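You operate a simulated robot arm through the tools that you are given. There is no shell and no other tool. Be economical: measure what you need, move in short steps, check, and stop when the job is done.

The job below is to be done with a simulated two-armed robot. You get a single attempt, and the scene is never put back.

## Task
On the top of the seed cupboard, pour about 90 ml from the white-handled jug into the red-handled jug, holding that steady with the other hand, and put the white-handled jug back.

The check looks at the end state, three seconds after you hand in, the way a careful person would. Anything else that was tipped, shoved, dropped, spilled or broken makes it a failure.

## Robot
Two 7-joint arms with three-finger grippers on one trunk, on a base that drives. Base frame: it is fixed to the floor where the robot stands at the start and does not move with it; the origin is under the middle of the robot, x ahead of it, y to its left, z up; the surface under the hand at the start is at about z = 840. Readings come in mm, rad, newtons and seconds.
The left shoulder is at the start at [50, 154, 979], the right one opposite. With the tool pointing down near the work surface each hand reaches from about 100 to 620 mm from the robot's upright axis, wherever it stands, measured 20 degrees to its own side. Payload 2.69 kg a hand.
The tool frame of a hand sits at the grasp point between the pads (the TCP): z along the fingers, y along the line on which they close. The tips reach 29 mm beyond it. The gripper opens to 120 mm. The gripper's body begins 78 mm behind the TCP.
Orientation is that of the tool frame in the base frame, as a unit quaternion [w, x, y, z]. With the fingers straight down and closing along the base's y, the tool's x points along the base's -x, its y along +y and its z along -z.

## Interface
- The arms move only by the tool step_arm. It takes "left_targets", "right_targets" or both (then of equal length, played together; a hand with none holds still); each is a list that holds one entry, the list of rows, each a list of 7 numbers: the shift along the tool's x, y, z in mm, then the turn, a rotation vector about the tool's x, y, z in rad, then the finger opening in mm, from 0 to 120. In form: [[[tx, ty, tz, wx, wy, wz, hand], ...]]. A call has 1 to 12 rows; each row is the pose to reach, as a shift and turn from the pose commanded when the call began, along the tool's axes at that moment. Each row takes 0.2 s and may step no farther than 50 mm and 0.15 rad from the row before; otherwise, or with a gripper value out of range, the whole call is refused. Where a pose cannot be reached the arm comes as near as it can. A force on the tool above 40 N (or 10 N above the force at the start of the call, whichever is more), or a blocked arm, ends the call early, and 0.2 s more pass. The fingers move at their own pace and stop on an object; they squeeze with about 22 N. The grip force told is the motor's: it shows also when the fingers shut on nothing. Time passes only in rows, and 0.2 s behind the last, so rows that repeat a pose let the fingers close. It gives the time, the measured TCP pose, the force on the tool (base axes), the opening and the grip force at its end, in the units of the frame above (readings bear some noise), with the torque about the TCP (base axes, N m) and any sound that the robot's microphone picked up.
- Cameras (640 x 400 px; columns grow to the right, rows downward): "scene" is now at [169.3, 13.7, 1148.6]; the picture's right is [0.13, -0.99, 0.00], its down [-0.35, -0.05, -0.93] and it looks along [0.93, 0.12, -0.36] (base axes); focal length 294 px, centre (320, 200). "left" rides on the left gripper at [63, 0, -104] in its tool frame; the picture's right is [0.00, 1.00, 0.00], its down [-0.83, 0.00, -0.56] and it looks along [-0.56, 0.00, 0.83] (tool axes); focal length 275 px, centre (320, 200). "right" rides on the right gripper at [63, 0, -104] in its tool frame; the picture's right is [0.00, 1.00, 0.00], its down [-0.83, 0.00, -0.56] and it looks along [-0.56, 0.00, 0.83] (tool axes); focal length 275 px, centre (320, 200). There is no depth. A picture from a camera that has moved, and an enlarged one, comes with that camera's place and axes in the base frame and with its lens.
- snapshot(camera): a new picture of that camera. No time passes.
- move_column(by): slides the trunk up (or, below 0, down) by that many mm; the arms and the scene camera ride with it, the base frame stays. It gives what a move gives, with no picture.
- drive_base(legs): drives the robot by 1 to 6 legs, each [ahead, left, turn to the left] in mm, mm and rad, along the robot's own axes; the way and the turn of a leg run together, so that a leg with both is an arc; at most 1500 mm and 3.142 rad a leg. The arms and the cameras ride along, it lands a little off, and it stops where it bumps. It gives what a move gives.
- turn_head(pan, tilt): turns the head with the scene camera to pan (to the left, within 1.396 rad either way) and tilt (down, from -0.506 to 1.204), counted from straight ahead of the robot. It gives what a move gives.
- zoom(camera, box): a new picture of the part [left, top, right, bottom] of that camera's present view, enlarged. No time passes.
- hand_in(): hands the job in; it is judged then, once.

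Work in short steps. Places have to be worked out from the pictures, the camera data and where the tool is seen: move nearer, look again, correct. Check each grasp and each placing, and mend what went wrong. You have 120 turns and 92 pictures in all, those below and enlarged ones among them. Open the grippers and draw the arms clear of the work before you hand the job in, unless the task says otherwise; then end with one line.

The tools are called after "Request:" as a command line: name --argument value ..., lists and objects as JSON in quotes. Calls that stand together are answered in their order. step_arm: Moves the arms, as the interface text tells. Its arguments: {"type":"object","properties":{"left_targets":{"type":"array","items":{"type":"array","items":{"type":"array","items":{"type":"number"}}}},"right_targets":{"type":"array","items":{"type":"array","items":{"type":"array","items":{"type":"number"}}}}},"required":[]} The other tools are called the same way: move_column (by) slides the trunk up or down; drive_base (legs) drives the base; turn_head (pan, tilt) turns the head that bears the scene camera; snapshot (camera) takes a picture; zoom (camera, box) takes an enlarged picture of a part of a camera's view; hand_in () hands the job in.

At the start:

```text
time: 0.0
left_tcp_pos: [372.9, 230.6, 1000.4]
left_tcp_rot: [0.0, 0.0, 1.0, 0.0]
left_ft_force: [-0.5, -0.4, 0.1]
left_ft_torque: [0.02, 0.01, -0.02]
left_finger_gap: 120.2
left_grip_force: 0.0
right_tcp_pos: [391.9, -109.3, 1000.4]
right_tcp_rot: [0.002, 0.0, 1.0, 0.0]
right_ft_force: [-0.1, -0.1, 0.0]
right_ft_torque: [-0.02, 0.0, 0.04]
right_finger_gap: 120.3
right_grip_force: 0.1
trunk travel left (down, up): [-350.0, 88.0]
robot x, y, heading: [-2.9, -1.3, -0.001]
head pan, tilt: [0.133, 0.363]
```

scene: 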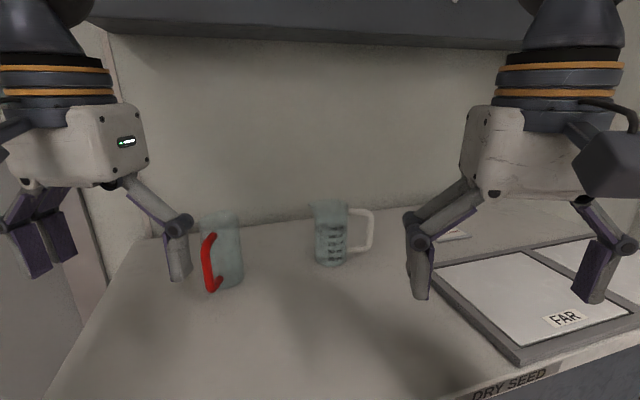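
right: 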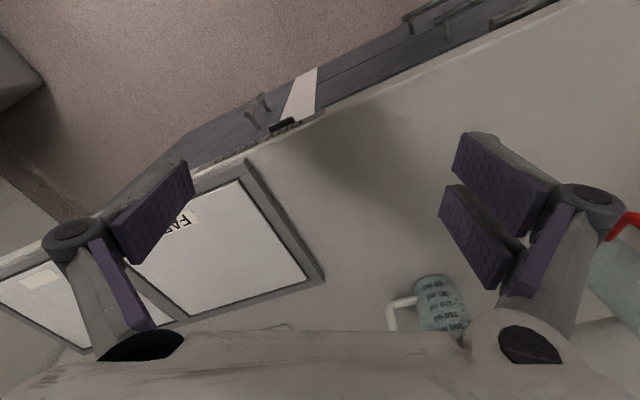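
left: 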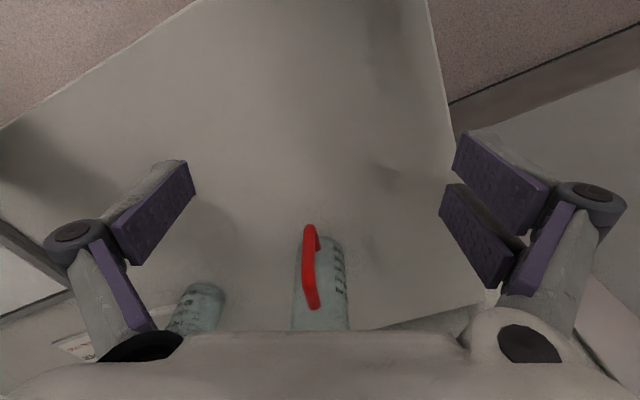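

The red-handled jug is ahead-left and the white-handled one is ahead-centre. I'll enlarge both to read their shapes and fill levels.

Request:
zoom --camera "scene" --box '[180, 180, 400, 310]'

Request:
zoom --camera "left" --box '[140, 200, 400, 350]'

```text
2.91 times, centred on (290, 245) of scene
camera zoom: at [169.3, 13.7, 1148.6], right [0.13, -0.99, 0.0], down [-0.35, -0.05, -0.93], along [0.93, 0.12, -0.36], focal length 857 px, centre (407, 69)
```

zoom: 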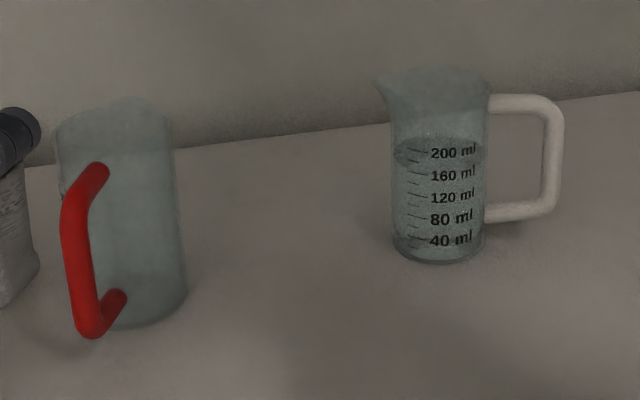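

```text
2.46 times, centred on (270, 275) of left
camera zoom: at [310.1, 230.4, 1104.0], right [0.0, 1.0, 0.0], down [0.83, 0.0, 0.56], along [0.56, 0.0, -0.83], focal length 678 px, centre (443, 15)
```

zoom: 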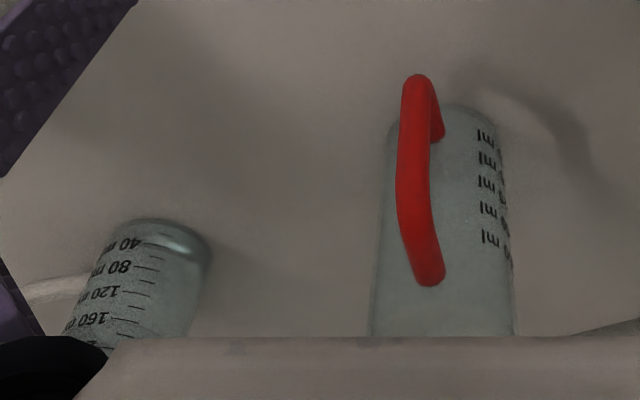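

Both jugs look about 650 mm ahead, near my reach limit, and the cupboard top is turned about 25° to me. I'll look down at the cupboard's front edge and to the left before driving closer.

Request:
turn_head --pan 0.2 --tilt 1.1

Request:
snapshot --camera "scene"

Request:
turn_head --pan 0.9 --tilt 0.4

Request:
snapshot --camera "scene"

```text
time: 1.1
left_tcp_pos: [373.0, 230.7, 1000.8]
left_tcp_rot: [0.0, 0.0, 1.0, 0.001]
left_ft_force: [0.1, -1.0, 0.1]
left_ft_torque: [-0.01, 0.0, -0.02]
left_finger_gap: 119.9
left_grip_force: 0.0
right_tcp_pos: [392.1, -108.3, 999.6]
right_tcp_rot: [0.002, 0.0, 1.0, 0.0]
right_ft_force: [-0.5, 0.7, 1.1]
right_ft_torque: [0.04, 0.02, -0.02]
right_finger_gap: 119.9
right_grip_force: 0.0
trunk travel left (down, up): [-350.0, 88.0]
robot x, y, heading: [1.6, -3.7, 0.002]
head pan, tilt: [0.201, 1.1]
```

```text
86 pictures are left
camera scene: at [139.0, 13.9, 1088.4], right [0.2, -0.98, 0.0], down [-0.87, -0.18, -0.45], along [0.45, 0.09, -0.89], focal length 294 px, centre (320, 200)
```

scene: 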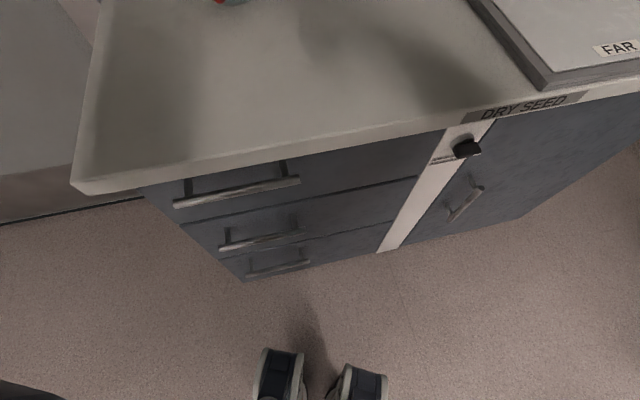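

```text
time: 2.2
left_tcp_pos: [372.9, 231.0, 1000.0]
left_tcp_rot: [0.0, 0.0, 1.0, 0.0]
left_ft_force: [-1.3, 1.0, 0.3]
left_ft_torque: [-0.01, 0.01, 0.03]
left_finger_gap: 120.1
left_grip_force: 0.0
right_tcp_pos: [392.5, -109.0, 1000.7]
right_tcp_rot: [0.001, 0.001, 1.0, -0.001]
right_ft_force: [0.0, -0.3, -0.6]
right_ft_torque: [0.0, 0.01, 0.01]
right_finger_gap: 119.7
right_grip_force: 0.1
trunk travel left (down, up): [-350.0, 88.0]
robot x, y, heading: [1.5, 1.7, 0.002]
head pan, tilt: [0.901, 0.4]
```

```text
85 pictures are left
camera scene: at [134.7, 73.9, 1145.2], right [0.78, -0.62, 0.0], down [-0.24, -0.31, -0.92], along [0.57, 0.72, -0.39], focal length 294 px, centre (320, 200)
```

scene: 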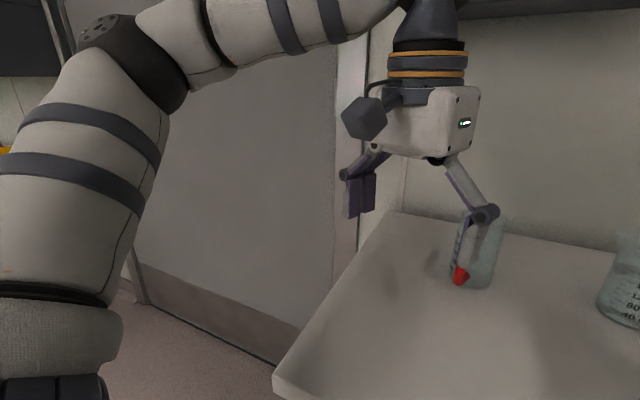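

There is clear floor in front of the cupboard and the base front is around x=130. I'll square up to the cupboard (turn about 0.44 rad), shift right 130 mm and go ahead about 100 mm.

Request:
drive_base --legs '[[0, 0, 0.44], [0, -130, 0], [100, 0, 0]]'

Request:
turn_head --pan 0.0 --tilt 0.6

Request:
snapshot --camera "scene"

Request:
snapshot --camera "right"

Request:
snapshot --camera "left"

```text
time: 5.8
left_tcp_pos: [386.7, 288.9, 999.6]
left_tcp_rot: [0.0, -0.216, 0.976, 0.0]
left_ft_force: [0.0, 1.2, -1.4]
left_ft_torque: [-0.02, 0.01, 0.01]
left_finger_gap: 119.8
left_grip_force: 0.0
right_tcp_pos: [545.7, -10.2, 999.6]
right_tcp_rot: [0.0, -0.216, 0.976, 0.0]
right_ft_force: [0.6, 0.1, -0.6]
right_ft_torque: [-0.04, 0.03, 0.02]
right_finger_gap: 120.2
right_grip_force: 0.0
trunk travel left (down, up): [-350.0, 88.0]
robot x, y, heading: [145.1, -79.2, 0.433]
head pan, tilt: [0.901, 0.4]
```

```text
time: 7.0
left_tcp_pos: [386.8, 288.5, 1000.5]
left_tcp_rot: [-0.001, -0.217, 0.976, 0.0]
left_ft_force: [0.6, 0.5, 0.4]
left_ft_torque: [0.03, 0.0, 0.01]
left_finger_gap: 120.0
left_grip_force: 0.1
right_tcp_pos: [545.4, -10.6, 999.5]
right_tcp_rot: [0.001, -0.217, 0.976, 0.0]
right_ft_force: [-0.3, 0.0, 0.1]
right_ft_torque: [0.01, -0.04, 0.03]
right_finger_gap: 120.1
right_grip_force: 0.1
trunk travel left (down, up): [-350.0, 88.0]
robot x, y, heading: [145.4, -76.8, 0.437]
head pan, tilt: [0.0, 0.6]
```

```text
84 pictures are left
camera scene: at [294.7, -6.6, 1127.0], right [0.42, -0.91, 0.0], down [-0.51, -0.24, -0.83], along [0.75, 0.35, -0.56], focal length 294 px, centre (320, 200)
```

scene: 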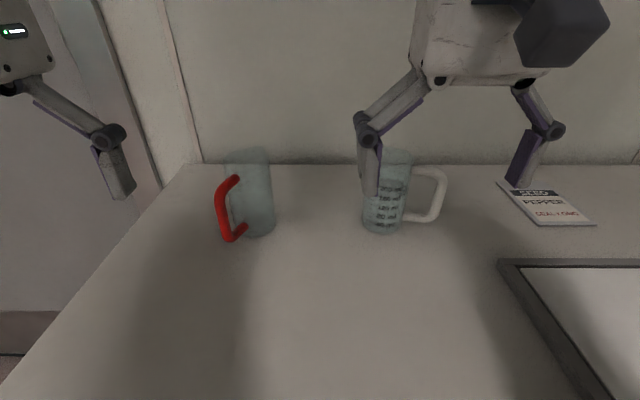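

```text
83 pictures are left
camera right: at [488.1, -37.0, 1103.6], right [-0.43, 0.9, 0.0], down [0.75, 0.35, 0.56], along [0.5, 0.24, -0.83], focal length 275 px, centre (320, 200)
```

right: 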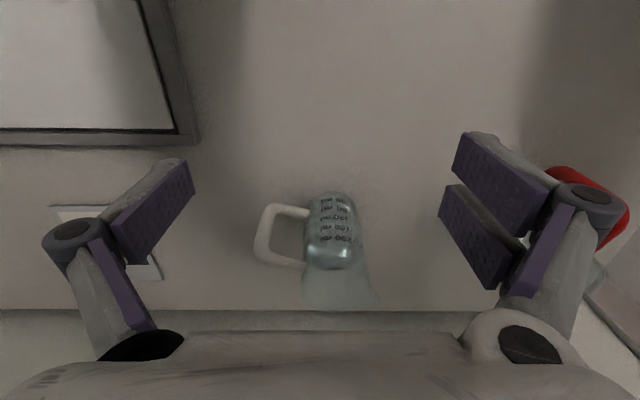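

```text
82 pictures are left
camera left: at [328.3, 262.1, 1104.0], right [-0.42, 0.91, 0.0], down [0.75, 0.35, 0.56], along [0.51, 0.23, -0.83], focal length 275 px, centre (320, 200)
```

left: 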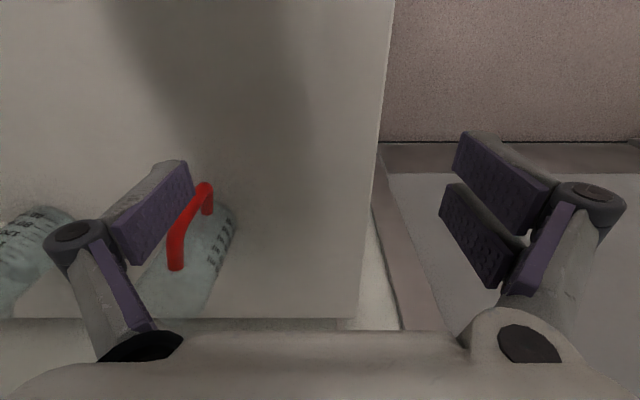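

I'm squared up now. I'll enlarge the jugs in both views to locate them and read the levels.

Request:
zoom --camera "scene" --box '[200, 130, 460, 260]'

Request:
zoom --camera "right" --box '[220, 170, 420, 320]'

Request:
zoom --camera "left" --box '[100, 150, 300, 330]'

```text
2.46 times, centred on (330, 195) of scene
camera zoom: at [294.7, -6.6, 1127.0], right [0.42, -0.91, 0.0], down [-0.51, -0.24, -0.83], along [0.75, 0.35, -0.56], focal length 725 px, centre (295, 212)
```

zoom: 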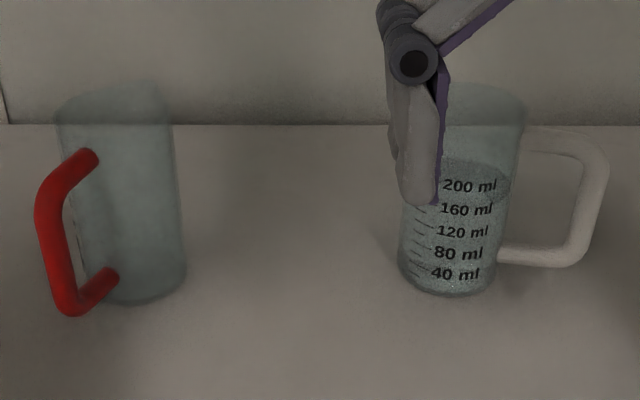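

```text
2.67 times, centred on (320, 245) of right
camera zoom: at [488.1, -37.0, 1103.6], right [-0.43, 0.9, 0.0], down [0.75, 0.35, 0.56], along [0.5, 0.24, -0.83], focal length 734 px, centre (320, 80)
```

zoom: 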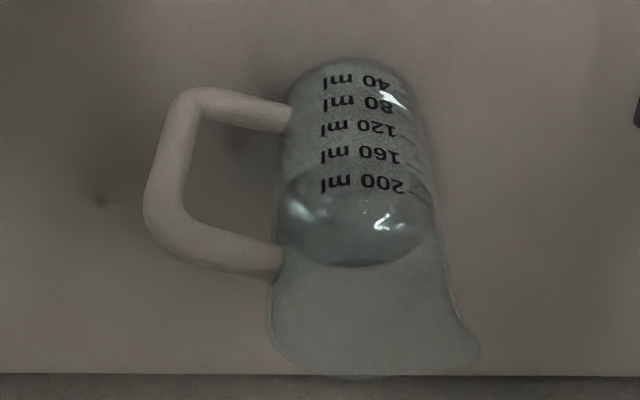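

```text
2.22 times, centred on (200, 240) of left
camera zoom: at [328.3, 262.1, 1104.0], right [-0.42, 0.91, 0.0], down [0.75, 0.35, 0.56], along [0.51, 0.23, -0.83], focal length 612 px, centre (587, 111)
```

zoom: 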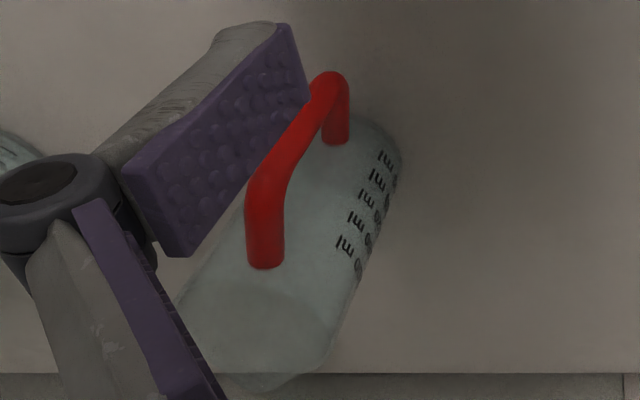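

Estimates: the white jug's axis is near (660, 57) with its handle toward -y. The red jug is near (576, 238) with its handle toward -x, and the tops are at about z = 953. I'll yaw both hands to line up with the handles while moving nearer at a safe height.

Request:
step_arm --right_targets '[[[-11, -9, -10, 0, 0, -0.14625, 115], [-22, -18, -20, 0, 0, -0.2925, 115], [-33, -27, -20, 0, 0, -0.43875, 115], [-45, -37, -20, 0, 0, -0.585, 115], [-57, -47, -20, 0, 0, -0.73125, 115], [-68, -56, -20, 0, 0, -0.8775, 115], [-80, -66, -20, 0, 0, -1.02375, 115], [-91, -75, -20, 0, 0, -1.17, 115]]]' --left_targets '[[[0, -6, -5, 0, 0, 0.0545, 100], [0, -12, -10, 0, 0, 0.109, 90], [0, -18, -10, 0, 0, 0.1635, 80], [-1, -25, -10, 0, 0, 0.218, 80], [-1, -31, -10, 0, 0, 0.2725, 80], [-1, -37, -10, 0, 0, 0.327, 80], [-2, -44, -10, 0, 0, 0.3815, 80], [-2, -50, -10, 0, 0, 0.436, 80]]]'

```text
time: 8.8
left_tcp_pos: [408.5, 245.2, 1010.1]
left_tcp_rot: [0.0, 0.001, 1.0, 0.0]
left_ft_force: [0.5, -0.5, -0.1]
left_ft_torque: [0.0, -0.03, -0.01]
left_finger_gap: 79.8
left_grip_force: 0.1
right_tcp_pos: [660.9, -40.3, 1020.4]
right_tcp_rot: [-0.001, 0.72, -0.694, 0.001]
right_ft_force: [-0.3, -0.6, -0.2]
right_ft_torque: [0.01, -0.02, 0.02]
right_finger_gap: 115.0
right_grip_force: 0.0
trunk travel left (down, up): [-350.0, 88.0]
robot x, y, heading: [146.1, -75.1, 0.434]
head pan, tilt: [0.0, 0.6]
```

Yaw is done on both hands. Now I'll pitch the fingers up: left to about 35° below horizontal, right to 45°.

Request:
step_arm --right_targets '[[[0, 0, 0, 0, -0.112, 0, 110], [0, 0, 0, 0, -0.224, 0, 110], [0, 0, 0, 0, -0.336, 0, 110], [0, 0, 0, 0, -0.449, 0, 110], [0, 0, 0, 0, -0.561, 0, 110], [0, 0, 0, 0, -0.673, 0, 110], [0, 0, 0, 0, -0.785, 0, 110]]]' --left_targets '[[[0, 0, 0, 0, -0.137, 0, 80], [0, 0, 0, 0, -0.274, 0, 80], [0, 0, 0, 0, -0.411, 0, 80], [0, 0, 0, 0, -0.549, 0, 80], [0, 0, 0, 0, -0.686, 0, 80], [0, 0, 0, 0, -0.823, 0, 80], [0, 0, 0, 0, -0.96, 0, 80]]]'

Request:
snapshot --camera "scene"

Request:
snapshot --camera "right"

Request:
snapshot --camera "left"

```text
time: 10.4
left_tcp_pos: [408.6, 243.5, 1010.0]
left_tcp_rot: [0.463, -0.001, 0.886, 0.0]
left_ft_force: [-1.1, 0.2, 0.4]
left_ft_torque: [0.01, -0.02, 0.04]
left_finger_gap: 79.8
left_grip_force: 0.0
right_tcp_pos: [658.1, -41.9, 1021.4]
right_tcp_rot: [-0.266, 0.664, -0.642, -0.275]
right_ft_force: [0.1, -0.7, 1.1]
right_ft_torque: [0.02, -0.01, 0.01]
right_finger_gap: 110.2
right_grip_force: 0.0
trunk travel left (down, up): [-350.0, 88.0]
robot x, y, heading: [145.9, -76.4, 0.433]
head pan, tilt: [0.0, 0.6]
```

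```text
78 pictures are left
camera scene: at [294.6, -6.9, 1127.0], right [0.42, -0.91, 0.0], down [-0.51, -0.24, -0.83], along [0.75, 0.35, -0.56], focal length 294 px, centre (320, 200)
```

scene: 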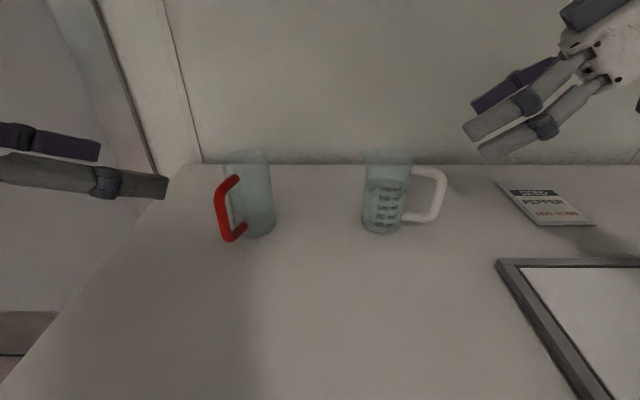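

```text
77 pictures are left
camera right: at [663.6, -158.0, 1048.8], right [-1.0, -0.04, 0.0], down [-0.01, 0.19, 0.98], along [-0.04, 0.98, -0.19], focal length 275 px, centre (320, 200)
```

right: 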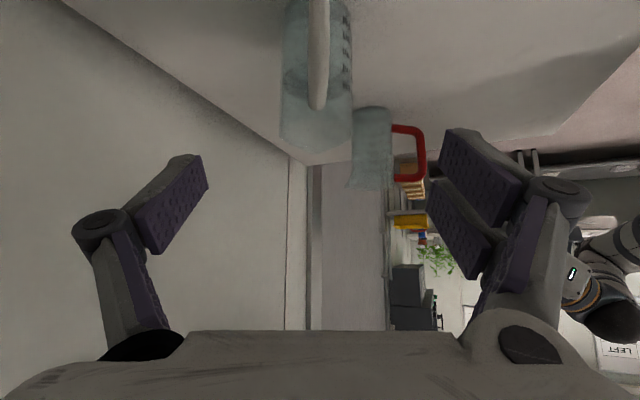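

```text
76 pictures are left
camera left: at [287.4, 244.0, 1018.1], right [0.0, 1.0, 0.0], down [0.02, 0.0, 1.0], along [1.0, 0.0, -0.02], focal length 275 px, centre (320, 200)
```

left: 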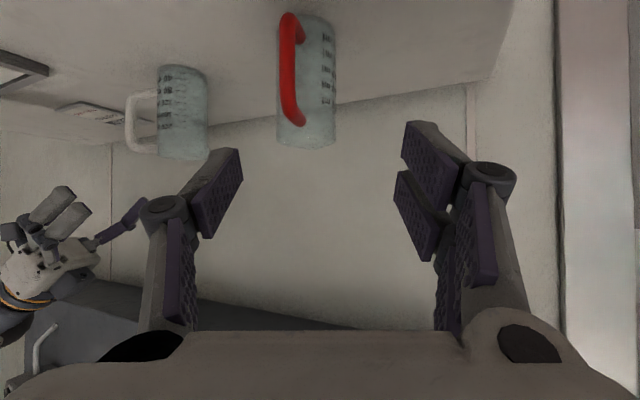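

Both cameras now look level at the jugs, and the right hand lines up with the white handle. I'll enlarge for exact numbers.

Request:
zoom --camera "left" --box '[110, 0, 350, 170]'

Request:
zoom --camera "right" --box '[250, 0, 450, 200]'

Request:
zoom --camera "scene" --box '[200, 130, 460, 260]'

```text
2.35 times, centred on (230, 85) of left
camera zoom: at [287.4, 244.0, 1018.1], right [0.0, 1.0, 0.0], down [0.02, 0.0, 1.0], along [1.0, 0.0, -0.02], focal length 648 px, centre (532, 471)
```

zoom: 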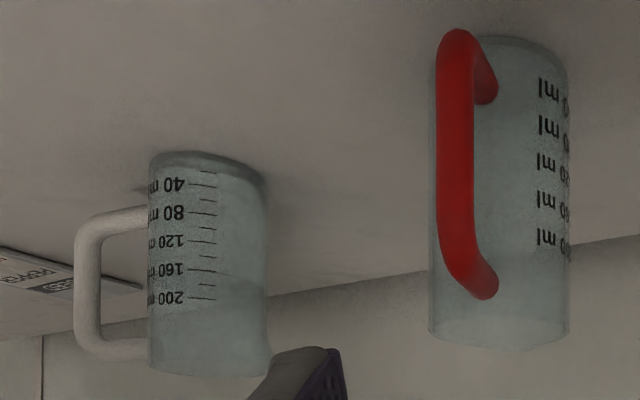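

```text
2.00 times, centred on (350, 100) of right
camera zoom: at [663.6, -158.0, 1048.8], right [-1.0, -0.04, 0.0], down [-0.01, 0.19, 0.98], along [-0.04, 0.98, -0.19], focal length 551 px, centre (260, 400)
```

zoom: 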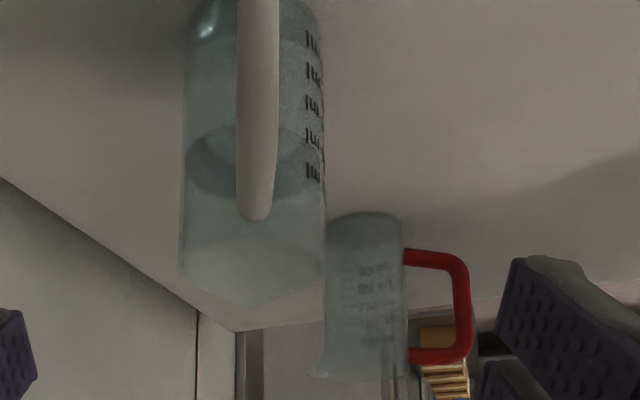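

```text
2.46 times, centred on (330, 195) of scene
camera zoom: at [294.6, -6.9, 1127.0], right [0.42, -0.91, 0.0], down [-0.51, -0.24, -0.83], along [0.75, 0.35, -0.56], focal length 725 px, centre (295, 212)
```

zoom: 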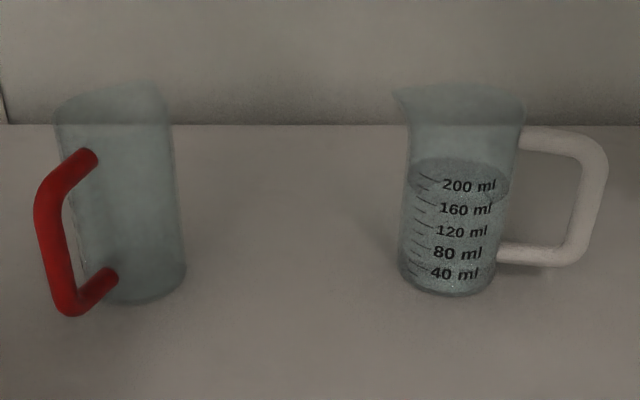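

I'll take one tighter view of the white jug's scale for the starting level.

Request:
zoom --camera "scene" --box '[350, 140, 430, 240]'

Request:
zoom --camera "left" --box '[150, 55, 220, 165]'

```text
4.00 times, centred on (390, 190) of scene
camera zoom: at [294.6, -6.9, 1127.0], right [0.42, -0.91, 0.0], down [-0.51, -0.24, -0.83], along [0.75, 0.35, -0.56], focal length 1178 px, centre (40, 240)
```

zoom: 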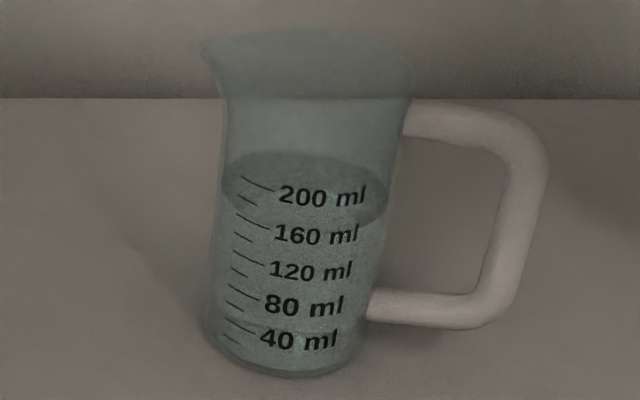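

```text
3.64 times, centred on (185, 110) of left
camera zoom: at [287.4, 244.0, 1018.1], right [0.0, 1.0, 0.0], down [0.02, 0.0, 1.0], along [1.0, 0.0, -0.02], focal length 1001 px, centre (811, 527)
```

zoom: 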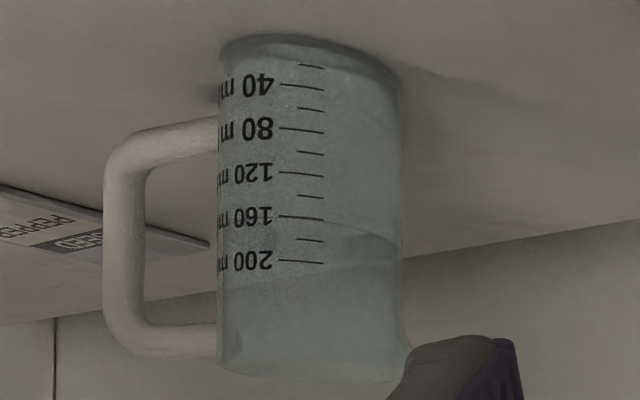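

I'll check the liquid's near edge against the tick marks at a higher zoom.

Request:
zoom --camera "scene" --box '[370, 170, 410, 210]'

Request:
zoom --camera "left" --box '[165, 100, 215, 140]'

```text
10.00 times, centred on (390, 190) of scene
camera zoom: at [294.6, -6.9, 1127.0], right [0.42, -0.91, 0.0], down [-0.51, -0.24, -0.83], along [0.75, 0.35, -0.56], focal length 2945 px, centre (-380, 300)
```

zoom: 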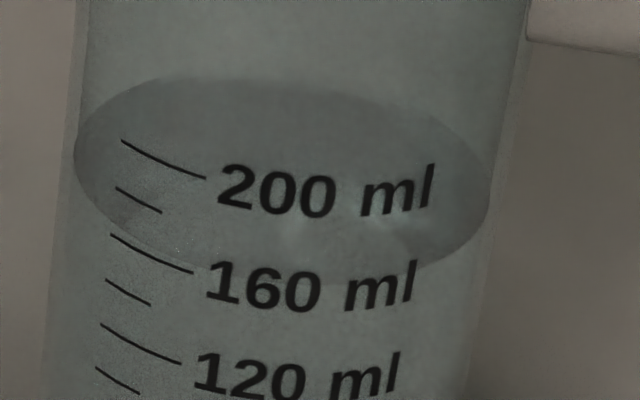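

```text
10.00 times, centred on (190, 120) of left
camera zoom: at [287.4, 244.0, 1018.1], right [0.0, 1.0, 0.0], down [0.02, 0.0, 1.0], along [1.0, 0.0, -0.02], focal length 2753 px, centre (1620, 1000)
```

zoom: 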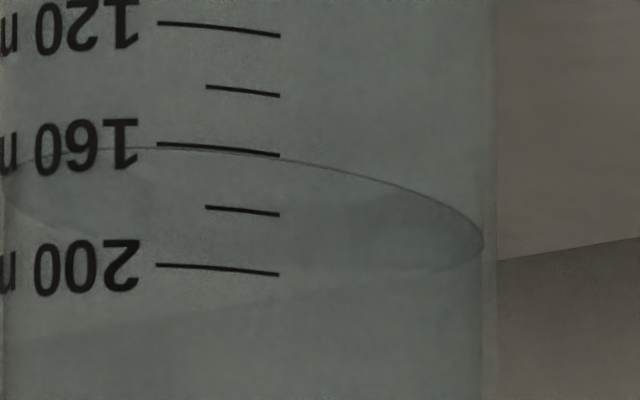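

The starting level reads 160 ml, so the target is about 70 ml left in white and 90 ml in red. The jugs refine to white axis (657, 58), red axis (572, 231) and red handle bar about (503, 220). I'll move both hands to pre-grasp along their finger directions.

Request:
step_arm --right_targets '[[[8, -1, 0, 0, 0, 0, 105], [15, -3, 25, 0, 0, 0, 105], [15, -3, 50, 0, 0, 0, 105], [15, -3, 75, 0, 0, 0, 105]]]' --left_targets '[[[12, -12, 0, 0, 0, 0, 70], [24, -24, 15, 0, 0, 0, 70], [33, -24, 40, 0, 0, 0, 70], [33, -24, 65, 0, 0, 0, 70]]]'

Request:
snapshot --camera "right"

Request:
snapshot --camera "left"

Request:
snapshot --camera "scene"

```text
time: 11.4
left_tcp_pos: [462.4, 229.9, 957.1]
left_tcp_rot: [0.462, 0.0, 0.887, -0.001]
left_ft_force: [0.1, -0.5, 0.5]
left_ft_torque: [-0.01, -0.01, -0.04]
left_finger_gap: 69.7
left_grip_force: 0.0
left hand out of reach, approached as far as the arm can: row 1, 2, 3, 4
right_tcp_pos: [660.8, 3.1, 956.5]
right_tcp_rot: [-0.266, 0.665, -0.641, -0.276]
right_ft_force: [0.0, -0.2, -0.3]
right_ft_torque: [0.03, 0.01, 0.02]
right_finger_gap: 104.9
right_grip_force: 0.0
trunk travel left (down, up): [-350.0, 88.0]
robot x, y, heading: [147.1, -78.0, 0.438]
head pan, tilt: [0.0, 0.6]
```

```text
68 pictures are left
camera right: at [665.5, -114.9, 984.6], right [-1.0, -0.04, 0.0], down [-0.01, 0.19, 0.98], along [-0.04, 0.98, -0.19], focal length 275 px, centre (320, 200)
```

right: 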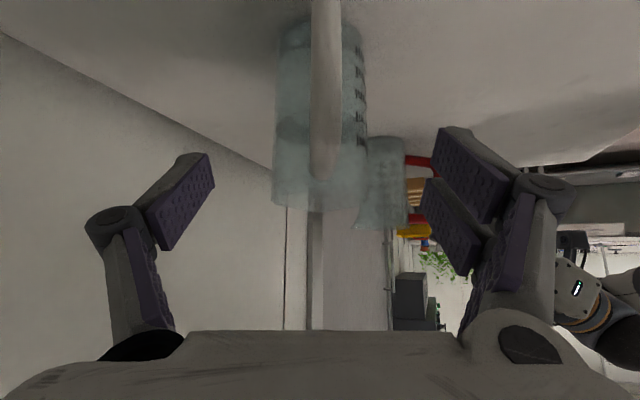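

```text
67 pictures are left
camera left: at [341.0, 229.6, 964.7], right [0.0, 1.0, 0.0], down [0.02, 0.0, 1.0], along [1.0, 0.0, -0.02], focal length 275 px, centre (320, 200)
```

left: 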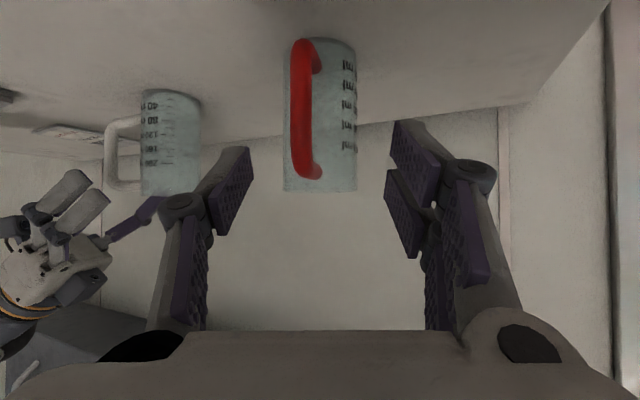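

```text
66 pictures are left
camera scene: at [295.2, -6.5, 1126.9], right [0.42, -0.91, 0.0], down [-0.51, -0.24, -0.82], along [0.75, 0.35, -0.57], focal length 294 px, centre (320, 200)
```

scene: 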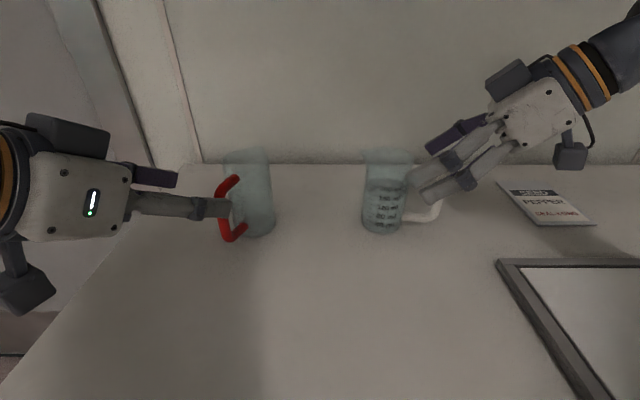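

The right hand is well placed. The left arm is too folded at this spot: it sits about (19, 10, 11) mm off the commanded point. I'll nudge the left forward a little to see whether the error shrinks nearer the grasp.

Request:
step_arm --left_targets '[[[0, 0, 12, 0, 0, 0, 70], [0, 0, 25, 0, 0, 0, 70], [0, 0, 25, 0, 0, 0, 70]]]'

```text
time: 12.2
left_tcp_pos: [484.4, 229.7, 942.8]
left_tcp_rot: [0.462, 0.0, 0.887, 0.0]
left_ft_force: [0.5, 0.5, -0.6]
left_ft_torque: [0.0, -0.02, 0.02]
left_finger_gap: 69.8
left_grip_force: 0.1
right_tcp_pos: [660.6, 3.6, 956.9]
right_tcp_rot: [-0.266, 0.665, -0.641, -0.275]
right_ft_force: [0.2, -0.3, -0.2]
right_ft_torque: [0.0, -0.04, -0.01]
right_finger_gap: 104.9
right_grip_force: 0.0
trunk travel left (down, up): [-350.0, 88.0]
robot x, y, heading: [147.3, -80.2, 0.438]
head pan, tilt: [0.0, 0.6]
```

The command follows the actual pose and forward motion works. I'll go on to the grasp point around (501, 220, 907) in small rows.

Request:
step_arm --left_targets '[[[5, -3, 9, 0, 0, 0, 70], [10, -6, 18, 0, 0, 0, 70], [16, -9, 26, 0, 0, 0, 70], [20, -9, 34, 0, 0, 0, 70], [20, -9, 34, 0, 0, 0, 70]]]'

Request:
snapshot --camera "left"

Request:
zoom --camera "scene" --box '[100, 110, 300, 260]'

```text
time: 13.4
left_tcp_pos: [499.2, 221.0, 907.1]
left_tcp_rot: [0.463, 0.0, 0.887, 0.0]
left_ft_force: [0.0, 0.1, 0.7]
left_ft_torque: [0.0, 0.0, 0.01]
left_finger_gap: 69.9
left_grip_force: 0.0
right_tcp_pos: [659.9, 3.1, 956.9]
right_tcp_rot: [-0.267, 0.665, -0.642, -0.275]
right_ft_force: [-0.6, -0.3, 0.1]
right_ft_torque: [0.0, 0.01, 0.02]
right_finger_gap: 105.1
right_grip_force: 0.2
trunk travel left (down, up): [-350.0, 88.0]
robot x, y, heading: [144.8, -80.8, 0.442]
head pan, tilt: [0.0, 0.6]
```

```text
65 pictures are left
camera left: at [377.8, 220.8, 914.6], right [0.0, 1.0, 0.0], down [0.02, 0.0, 1.0], along [1.0, 0.0, -0.02], focal length 275 px, centre (320, 200)
```

left: 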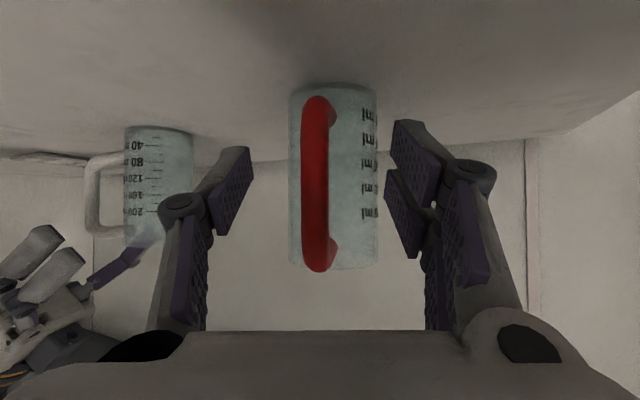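

```text
2.67 times, centred on (200, 185) of scene
camera zoom: at [294.7, -6.7, 1127.0], right [0.42, -0.91, 0.0], down [-0.51, -0.24, -0.83], along [0.75, 0.35, -0.56], focal length 785 px, centre (640, 240)
```

zoom: 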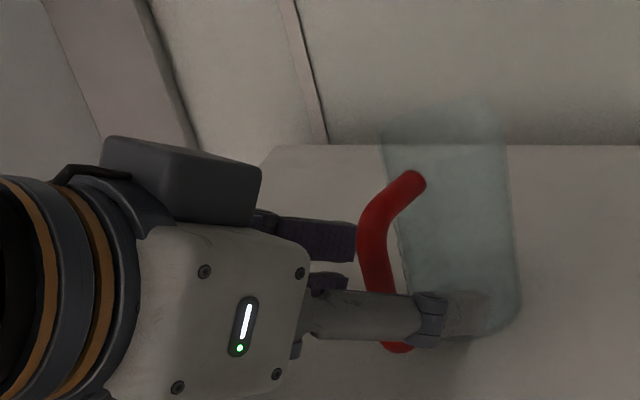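

The handle bar is between the fingers, about 2 mm off centre. I'll shift that much and close.

Request:
step_arm --left_targets '[[[0, -2, 2, 0, 0, 0, 50], [0, -2, 2, 0, 0, 0, 30], [0, -2, 2, 0, 0, 0, 16], [0, -2, 2, 0, 0, 0, 5], [0, -2, 2, 0, 0, 0, 0], [0, -2, 2, 0, 0, 0, 0]]]'

Request:
snapshot --camera "left"

```text
time: 14.8
left_tcp_pos: [500.8, 219.0, 906.4]
left_tcp_rot: [0.463, 0.0, 0.886, 0.0]
left_ft_force: [0.1, 1.4, 1.1]
left_ft_torque: [0.12, -0.09, -0.02]
left_finger_gap: 11.1
left_grip_force: 22.0
right_tcp_pos: [660.1, 3.2, 956.3]
right_tcp_rot: [-0.266, 0.665, -0.641, -0.275]
right_ft_force: [0.3, -0.8, -1.5]
right_ft_torque: [-0.03, 0.02, -0.02]
right_finger_gap: 104.7
right_grip_force: 0.0
trunk travel left (down, up): [-350.0, 88.0]
robot x, y, heading: [144.5, -80.1, 0.435]
head pan, tilt: [0.0, 0.6]
```

```text
63 pictures are left
camera left: at [379.4, 218.7, 913.7], right [0.0, 1.0, 0.0], down [0.02, 0.0, 1.0], along [1.0, 0.0, -0.02], focal length 275 px, centre (320, 200)
```

left: 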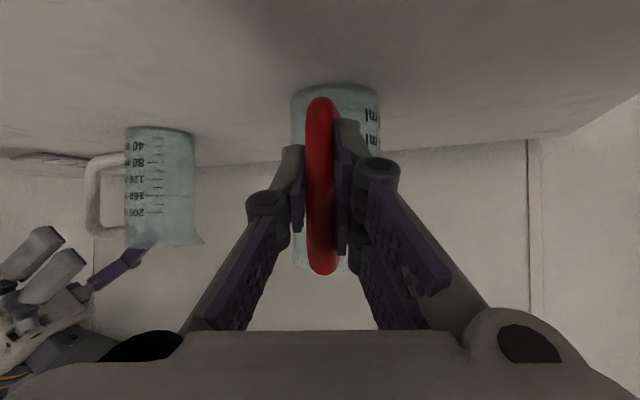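

The red handle is held (gap 11 mm, 22 N) and the jug is undisturbed. Now I'll advance the right hand 74 mm along its fingers so they straddle the white jug's body.

Request:
step_arm --right_targets '[[[0, 0, 18, 0, 0, 0, 105], [0, 0, 36, 0, 0, 0, 105], [1, 0, 50, 0, 0, 0, 105], [1, 0, 64, 0, 0, 0, 105], [1, 0, 74, 0, 0, 0, 105]]]'

Request:
snapshot --camera "right"

Request:
zoom --camera "scene" --box '[330, 100, 530, 260]'

```text
time: 16.0
left_tcp_pos: [501.1, 218.7, 905.8]
left_tcp_rot: [0.463, -0.001, 0.886, 0.002]
left_ft_force: [-0.2, 0.2, 1.5]
left_ft_torque: [0.11, -0.09, -0.03]
left_finger_gap: 11.1
left_grip_force: 22.1
right_tcp_pos: [658.7, 53.7, 903.8]
right_tcp_rot: [-0.266, 0.665, -0.641, -0.276]
right_ft_force: [-0.2, -0.4, -0.2]
right_ft_torque: [0.01, 0.0, -0.02]
right_finger_gap: 105.1
right_grip_force: 0.1
trunk travel left (down, up): [-350.0, 88.0]
robot x, y, heading: [144.2, -79.0, 0.435]
head pan, tilt: [0.0, 0.6]
```

```text
62 pictures are left
camera right: at [664.0, -63.8, 931.8], right [-1.0, -0.04, 0.0], down [-0.01, 0.19, 0.98], along [-0.04, 0.98, -0.19], focal length 275 px, centre (320, 200)
```

right: 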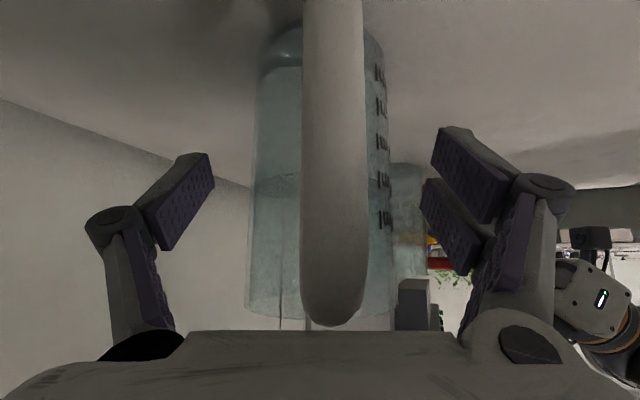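

```text
2.50 times, centred on (430, 180) of scene
camera zoom: at [294.7, -6.8, 1127.0], right [0.42, -0.91, 0.0], down [-0.51, -0.24, -0.83], along [0.75, 0.35, -0.56], focal length 736 px, centre (45, 250)
```

zoom: 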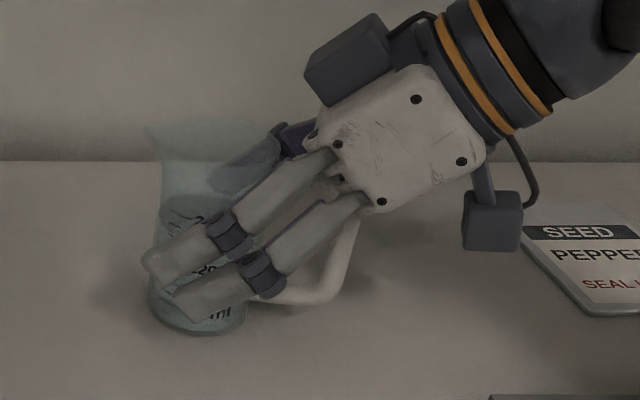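

The body is centred between the fingers and there's no contact force. I'll close on it.

Request:
step_arm --right_targets '[[[0, 0, 0, 0, 0, 0, 90], [0, 0, 0, 0, 0, 0, 75], [0, 0, 0, 0, 0, 0, 62], [0, 0, 0, 0, 0, 0, 50], [0, 0, 0, 0, 0, 0, 30], [0, 0, 0, 0, 0, 0, 30]]]'

Request:
snapshot --camera "right"

```text
time: 17.4
left_tcp_pos: [500.7, 219.2, 905.8]
left_tcp_rot: [0.463, -0.001, 0.887, 0.001]
left_ft_force: [0.9, 0.8, 2.1]
left_ft_torque: [0.09, -0.12, 0.0]
left_finger_gap: 10.9
left_grip_force: 22.2
right_tcp_pos: [659.8, 53.5, 903.8]
right_tcp_rot: [-0.266, 0.665, -0.642, -0.275]
right_ft_force: [-0.3, 0.4, -0.2]
right_ft_torque: [-0.01, 0.11, -0.04]
right_finger_gap: 61.1
right_grip_force: 22.5
trunk travel left (down, up): [-350.0, 88.0]
robot x, y, heading: [144.6, -75.6, 0.435]
head pan, tilt: [0.0, 0.6]
```

```text
60 pictures are left
camera right: at [663.9, -63.8, 931.9], right [-1.0, -0.04, 0.0], down [-0.01, 0.19, 0.98], along [-0.04, 0.98, -0.19], focal length 275 px, centre (320, 200)
```

right: 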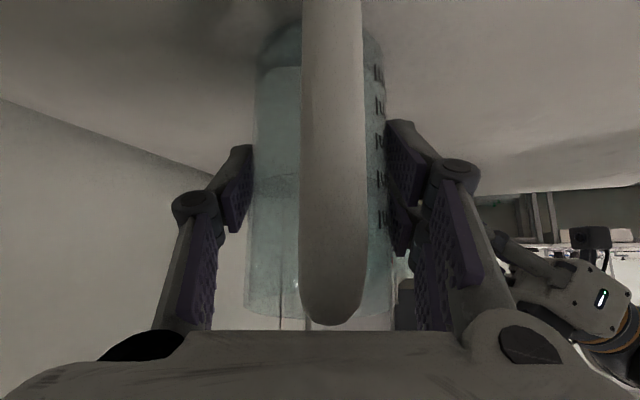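

The white jug is gripped at 61 mm. Before carrying liquid I want to know the pouring pose is reachable, so I'll release it gently, back out and do a dry run with the empty hand.

Request:
step_arm --right_targets '[[[0, 0, 0, 0, 0, 0, 75], [0, 0, 0, 0, 0, 0, 90], [0, 0, 0, 0, 0, 0, 105], [0, 0, -25, 0, 0, 0, 105], [0, 0, -50, 0, 0, 0, 105], [0, 0, -80, 0, 0, 0, 105], [0, 0, -115, 0, 0, 0, 105], [-14, 0, -160, 0, 0, 0, 80], [-30, 0, -180, 0, 0, 0, 60]]]'

Request:
snapshot --camera "scene"

```text
time: 19.4
left_tcp_pos: [499.9, 219.2, 906.4]
left_tcp_rot: [0.462, 0.0, 0.887, 0.0]
left_ft_force: [-1.1, 0.1, 1.7]
left_ft_torque: [0.07, -0.06, 0.04]
left_finger_gap: 11.1
left_grip_force: 22.0
right_tcp_pos: [662.4, -52.7, 1052.8]
right_tcp_rot: [-0.266, 0.665, -0.642, -0.275]
right_ft_force: [0.3, 0.5, 0.0]
right_ft_torque: [0.01, 0.0, -0.02]
right_finger_gap: 59.9
right_grip_force: 0.0
trunk travel left (down, up): [-350.0, 88.0]
robot x, y, heading: [139.9, -76.1, 0.434]
head pan, tilt: [0.0, 0.6]
```

```text
59 pictures are left
camera scene: at [294.5, -6.7, 1127.0], right [0.42, -0.91, 0.0], down [-0.51, -0.24, -0.83], along [0.75, 0.35, -0.56], focal length 294 px, centre (320, 200)
```

scene: 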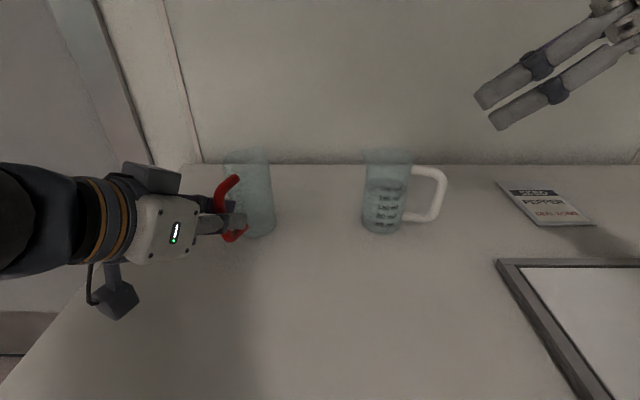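

The jug stands unmoved. Now the dry run: carry the empty hand to the pouring spot, high.

Request:
step_arm --right_targets '[[[-25, 13, 27, 0, 0, 0, 60], [-49, 26, 53, 0, 0, 0, 60], [-74, 39, 80, 0, 0, 0, 60], [-99, 52, 106, 0, 0, 0, 60], [-123, 65, 133, 0, 0, 0, 60], [-148, 78, 160, 0, 0, 0, 60]]]'

Request:
step_arm --right_targets '[[[5, 0, 5, 0, 0.13, 0, 60], [10, 0, 10, 0, 0.26, 0, 60], [15, 0, 15, 0, 0.39, 0, 60], [20, 0, 20, 0, 0.52, 0, 60], [25, 0, 25, 0, 0.65, 0, 60], [30, 0, 30, 0, 0.78, 0, 60], [30, 0, 30, 0, 0.9, 0, 60], [30, 0, 30, 0, 1.02, 0, 60], [30, 0, 30, 0, 1.14, 0, 60], [30, 0, 30, 0, 1.26, 0, 60]]]'

Request:
snapshot --camera "scene"

```text
time: 20.8
left_tcp_pos: [501.8, 219.4, 906.2]
left_tcp_rot: [0.463, 0.0, 0.886, 0.0]
left_ft_force: [-1.1, 1.0, 1.8]
left_ft_torque: [0.09, -0.15, 0.05]
left_finger_gap: 10.9
left_grip_force: 21.9
right_tcp_pos: [576.2, 164.0, 1044.5]
right_tcp_rot: [-0.266, 0.664, -0.642, -0.274]
right_ft_force: [0.1, 0.0, 0.2]
right_ft_torque: [0.02, 0.03, 0.0]
right_finger_gap: 59.8
right_grip_force: 0.1
trunk travel left (down, up): [-350.0, 88.0]
robot x, y, heading: [143.5, -79.2, 0.439]
head pan, tilt: [0.0, 0.6]
```

```text
time: 23.0
left_tcp_pos: [501.0, 218.5, 905.7]
left_tcp_rot: [0.463, 0.001, 0.886, 0.0]
left_ft_force: [0.2, 0.6, 1.2]
left_ft_torque: [0.05, -0.14, -0.01]
left_finger_gap: 11.0
left_grip_force: 21.8
right_tcp_pos: [538.3, 91.3, 974.9]
right_tcp_rot: [0.163, 0.699, -0.675, 0.17]
right_ft_force: [-1.0, 0.7, 0.5]
right_ft_torque: [-0.02, -0.04, 0.0]
right_finger_gap: 60.0
right_grip_force: 0.1
right hand out of reach, approached as far as the arm can: row 6, 7, 8, 9, 10
trunk travel left (down, up): [-350.0, 88.0]
robot x, y, heading: [146.8, -76.0, 0.433]
head pan, tilt: [0.0, 0.6]
```

```text
58 pictures are left
camera scene: at [294.7, -6.6, 1127.0], right [0.42, -0.91, 0.0], down [-0.51, -0.24, -0.83], along [0.75, 0.35, -0.56], focal length 294 px, centre (320, 200)
```

scene: 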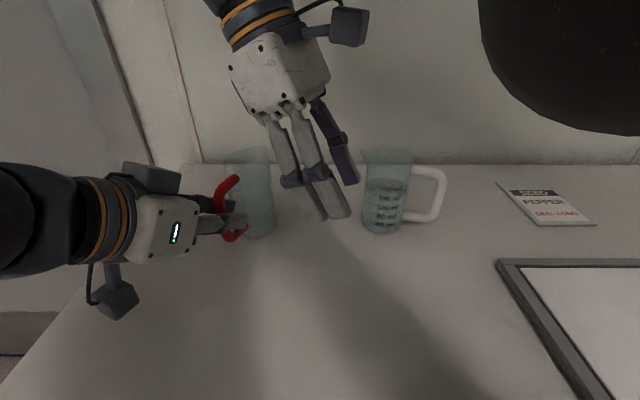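

The dry run paid off: past 90° of pitch the right arm runs out of reach. The fix is to raise the trunk, shift the base slightly nearer, regrip red with a steeper hand and grip white with a shallower one (about 20° below horizontal). First I'll raise the right hand and open the left.

Request:
step_arm --right_targets '[[[9, 0, -18, 0, 0, 0, 60], [18, 0, -36, 0, 0, 0, 60], [27, 0, -53, 0, 0, 0, 60], [36, 0, -71, 0, 0, 0, 60]]]' --left_targets '[[[0, 0, 0, 0, 0, 0, 30], [0, 0, 0, 0, 0, 0, 60], [0, 0, 0, 0, 0, 0, 80], [0, 0, 0, 0, 0, 0, 80]]]'

Request:
move_column --by 82

Request:
snapshot --camera "scene"

```text
time: 24.0
left_tcp_pos: [501.1, 218.5, 905.3]
left_tcp_rot: [0.462, 0.0, 0.887, 0.0]
left_ft_force: [0.5, -0.1, 0.0]
left_ft_torque: [-0.01, -0.02, 0.0]
left_finger_gap: 80.2
left_grip_force: 0.0
right_tcp_pos: [534.0, 58.3, 1019.4]
right_tcp_rot: [0.169, 0.697, -0.679, 0.156]
right_ft_force: [-0.8, 0.8, -0.3]
right_ft_torque: [0.0, -0.02, 0.0]
right_finger_gap: 60.1
right_grip_force: 0.1
right hand out of reach, approached as far as the arm can: row 1, 2, 3, 4
trunk travel left (down, up): [-350.0, 88.0]
robot x, y, heading: [145.5, -75.8, 0.437]
head pan, tilt: [0.0, 0.6]
```

```text
time: 25.2
left_tcp_pos: [501.5, 219.0, 986.4]
left_tcp_rot: [0.461, -0.001, 0.888, 0.0]
left_ft_force: [0.3, 0.0, 0.5]
left_ft_torque: [-0.02, -0.01, 0.0]
left_finger_gap: 80.3
left_grip_force: 0.2
right_tcp_pos: [484.4, 31.8, 1197.4]
right_tcp_rot: [-0.05, -0.682, 0.704, -0.192]
right_ft_force: [0.7, 0.4, 0.5]
right_ft_torque: [-0.03, 0.02, -0.03]
right_finger_gap: 60.1
right_grip_force: 0.1
trunk travel left (down, up): [-432.0, 6.0]
robot x, y, heading: [145.1, -76.6, 0.439]
head pan, tilt: [0.0, 0.6]
```

```text
57 pictures are left
camera scene: at [237.7, -35.3, 1274.6], right [0.4, -0.92, 0.0], down [-0.03, -0.01, -1.0], along [0.91, 0.4, -0.03], focal length 294 px, centre (320, 200)
```

scene: 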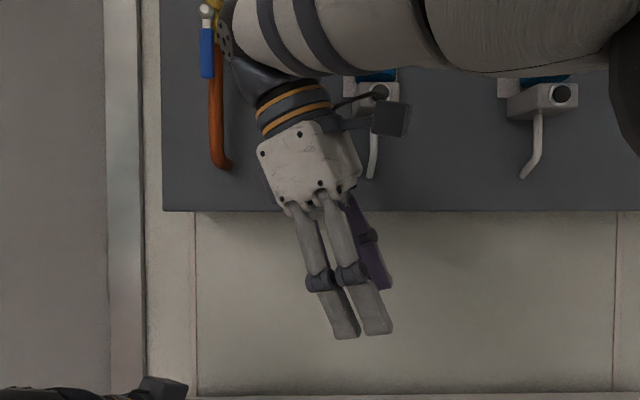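

The right arm and head came out oddly after the rise: the hand rose 178 mm and the head camera now looks level. I'll re-command the head and see.

Request:
turn_head --pan 0.0 --tilt 0.7

Request:
snapshot --camera "scene"

```text
time: 25.9
left_tcp_pos: [501.4, 218.6, 987.0]
left_tcp_rot: [0.462, 0.0, 0.887, -0.001]
left_ft_force: [-0.2, 0.8, 0.0]
left_ft_torque: [-0.01, 0.03, 0.02]
left_finger_gap: 79.7
left_grip_force: 0.0
right_tcp_pos: [481.9, 30.0, 1197.8]
right_tcp_rot: [-0.049, -0.681, 0.705, -0.192]
right_ft_force: [-0.2, -0.2, -0.5]
right_ft_torque: [0.0, -0.04, -0.02]
right_finger_gap: 59.9
right_grip_force: 0.1
trunk travel left (down, up): [-432.0, 6.0]
robot x, y, heading: [142.0, -78.8, 0.436]
head pan, tilt: [0.0, 0.7]
```

```text
56 pictures are left
camera scene: at [236.1, -34.8, 1275.9], right [0.42, -0.91, 0.0], down [-0.02, -0.01, -1.0], along [0.91, 0.42, -0.02], focal length 294 px, centre (320, 200)
```

scene: 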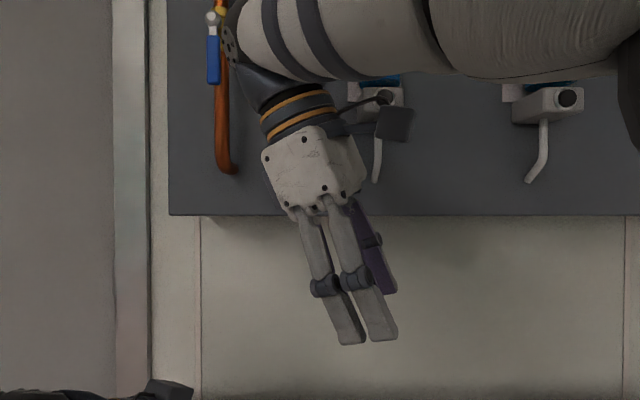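

Something, probably the right arm's raised elbow, is blocking the head. I'll bring the right hand right and down while un-pitching it, which drops the elbow.

Request:
step_arm --right_targets '[[[33, 1, 20, 0, -0.1, 0, 60], [66, 2, 40, 0, -0.2, 0, 60], [100, 3, 60, 0, -0.3, 0, 60], [134, 4, 80, 0, -0.4, 0, 60]]]'

Request:
turn_head --pan 0.0 --tilt 0.7

Request:
snapshot --camera "scene"

```text
time: 26.9
left_tcp_pos: [501.7, 216.9, 988.3]
left_tcp_rot: [0.462, 0.0, 0.887, 0.001]
left_ft_force: [0.1, 0.1, 0.3]
left_ft_torque: [0.01, 0.05, -0.02]
left_finger_gap: 79.8
left_grip_force: 0.0
right_tcp_pos: [479.2, -117.9, 1171.8]
right_tcp_rot: [-0.096, 0.712, -0.692, 0.071]
right_ft_force: [0.6, 0.0, -0.8]
right_ft_torque: [0.04, -0.05, 0.01]
right_finger_gap: 60.0
right_grip_force: 0.2
trunk travel left (down, up): [-432.0, 6.0]
robot x, y, heading: [142.4, -78.1, 0.438]
head pan, tilt: [0.0, 0.7]
```

```text
time: 27.5
left_tcp_pos: [501.2, 218.6, 988.6]
left_tcp_rot: [0.463, 0.001, 0.886, -0.001]
left_ft_force: [0.6, 0.7, -0.4]
left_ft_torque: [0.01, 0.01, -0.05]
left_finger_gap: 80.3
left_grip_force: 0.0
right_tcp_pos: [479.6, -116.4, 1171.8]
right_tcp_rot: [-0.093, 0.712, -0.692, 0.072]
right_ft_force: [0.7, 0.0, -0.3]
right_ft_torque: [-0.02, -0.02, -0.03]
right_finger_gap: 60.1
right_grip_force: 0.0
trunk travel left (down, up): [-432.0, 6.0]
robot x, y, heading: [143.4, -76.5, 0.438]
head pan, tilt: [0.0, 0.7]
```

```text
55 pictures are left
camera scene: at [230.6, -36.4, 1213.7], right [0.42, -0.91, 0.0], down [-0.58, -0.27, -0.76], along [0.69, 0.32, -0.64], focal length 294 px, centre (320, 200)
```

scene: 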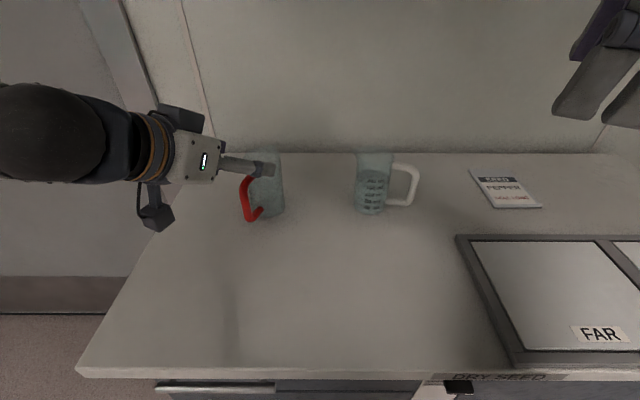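

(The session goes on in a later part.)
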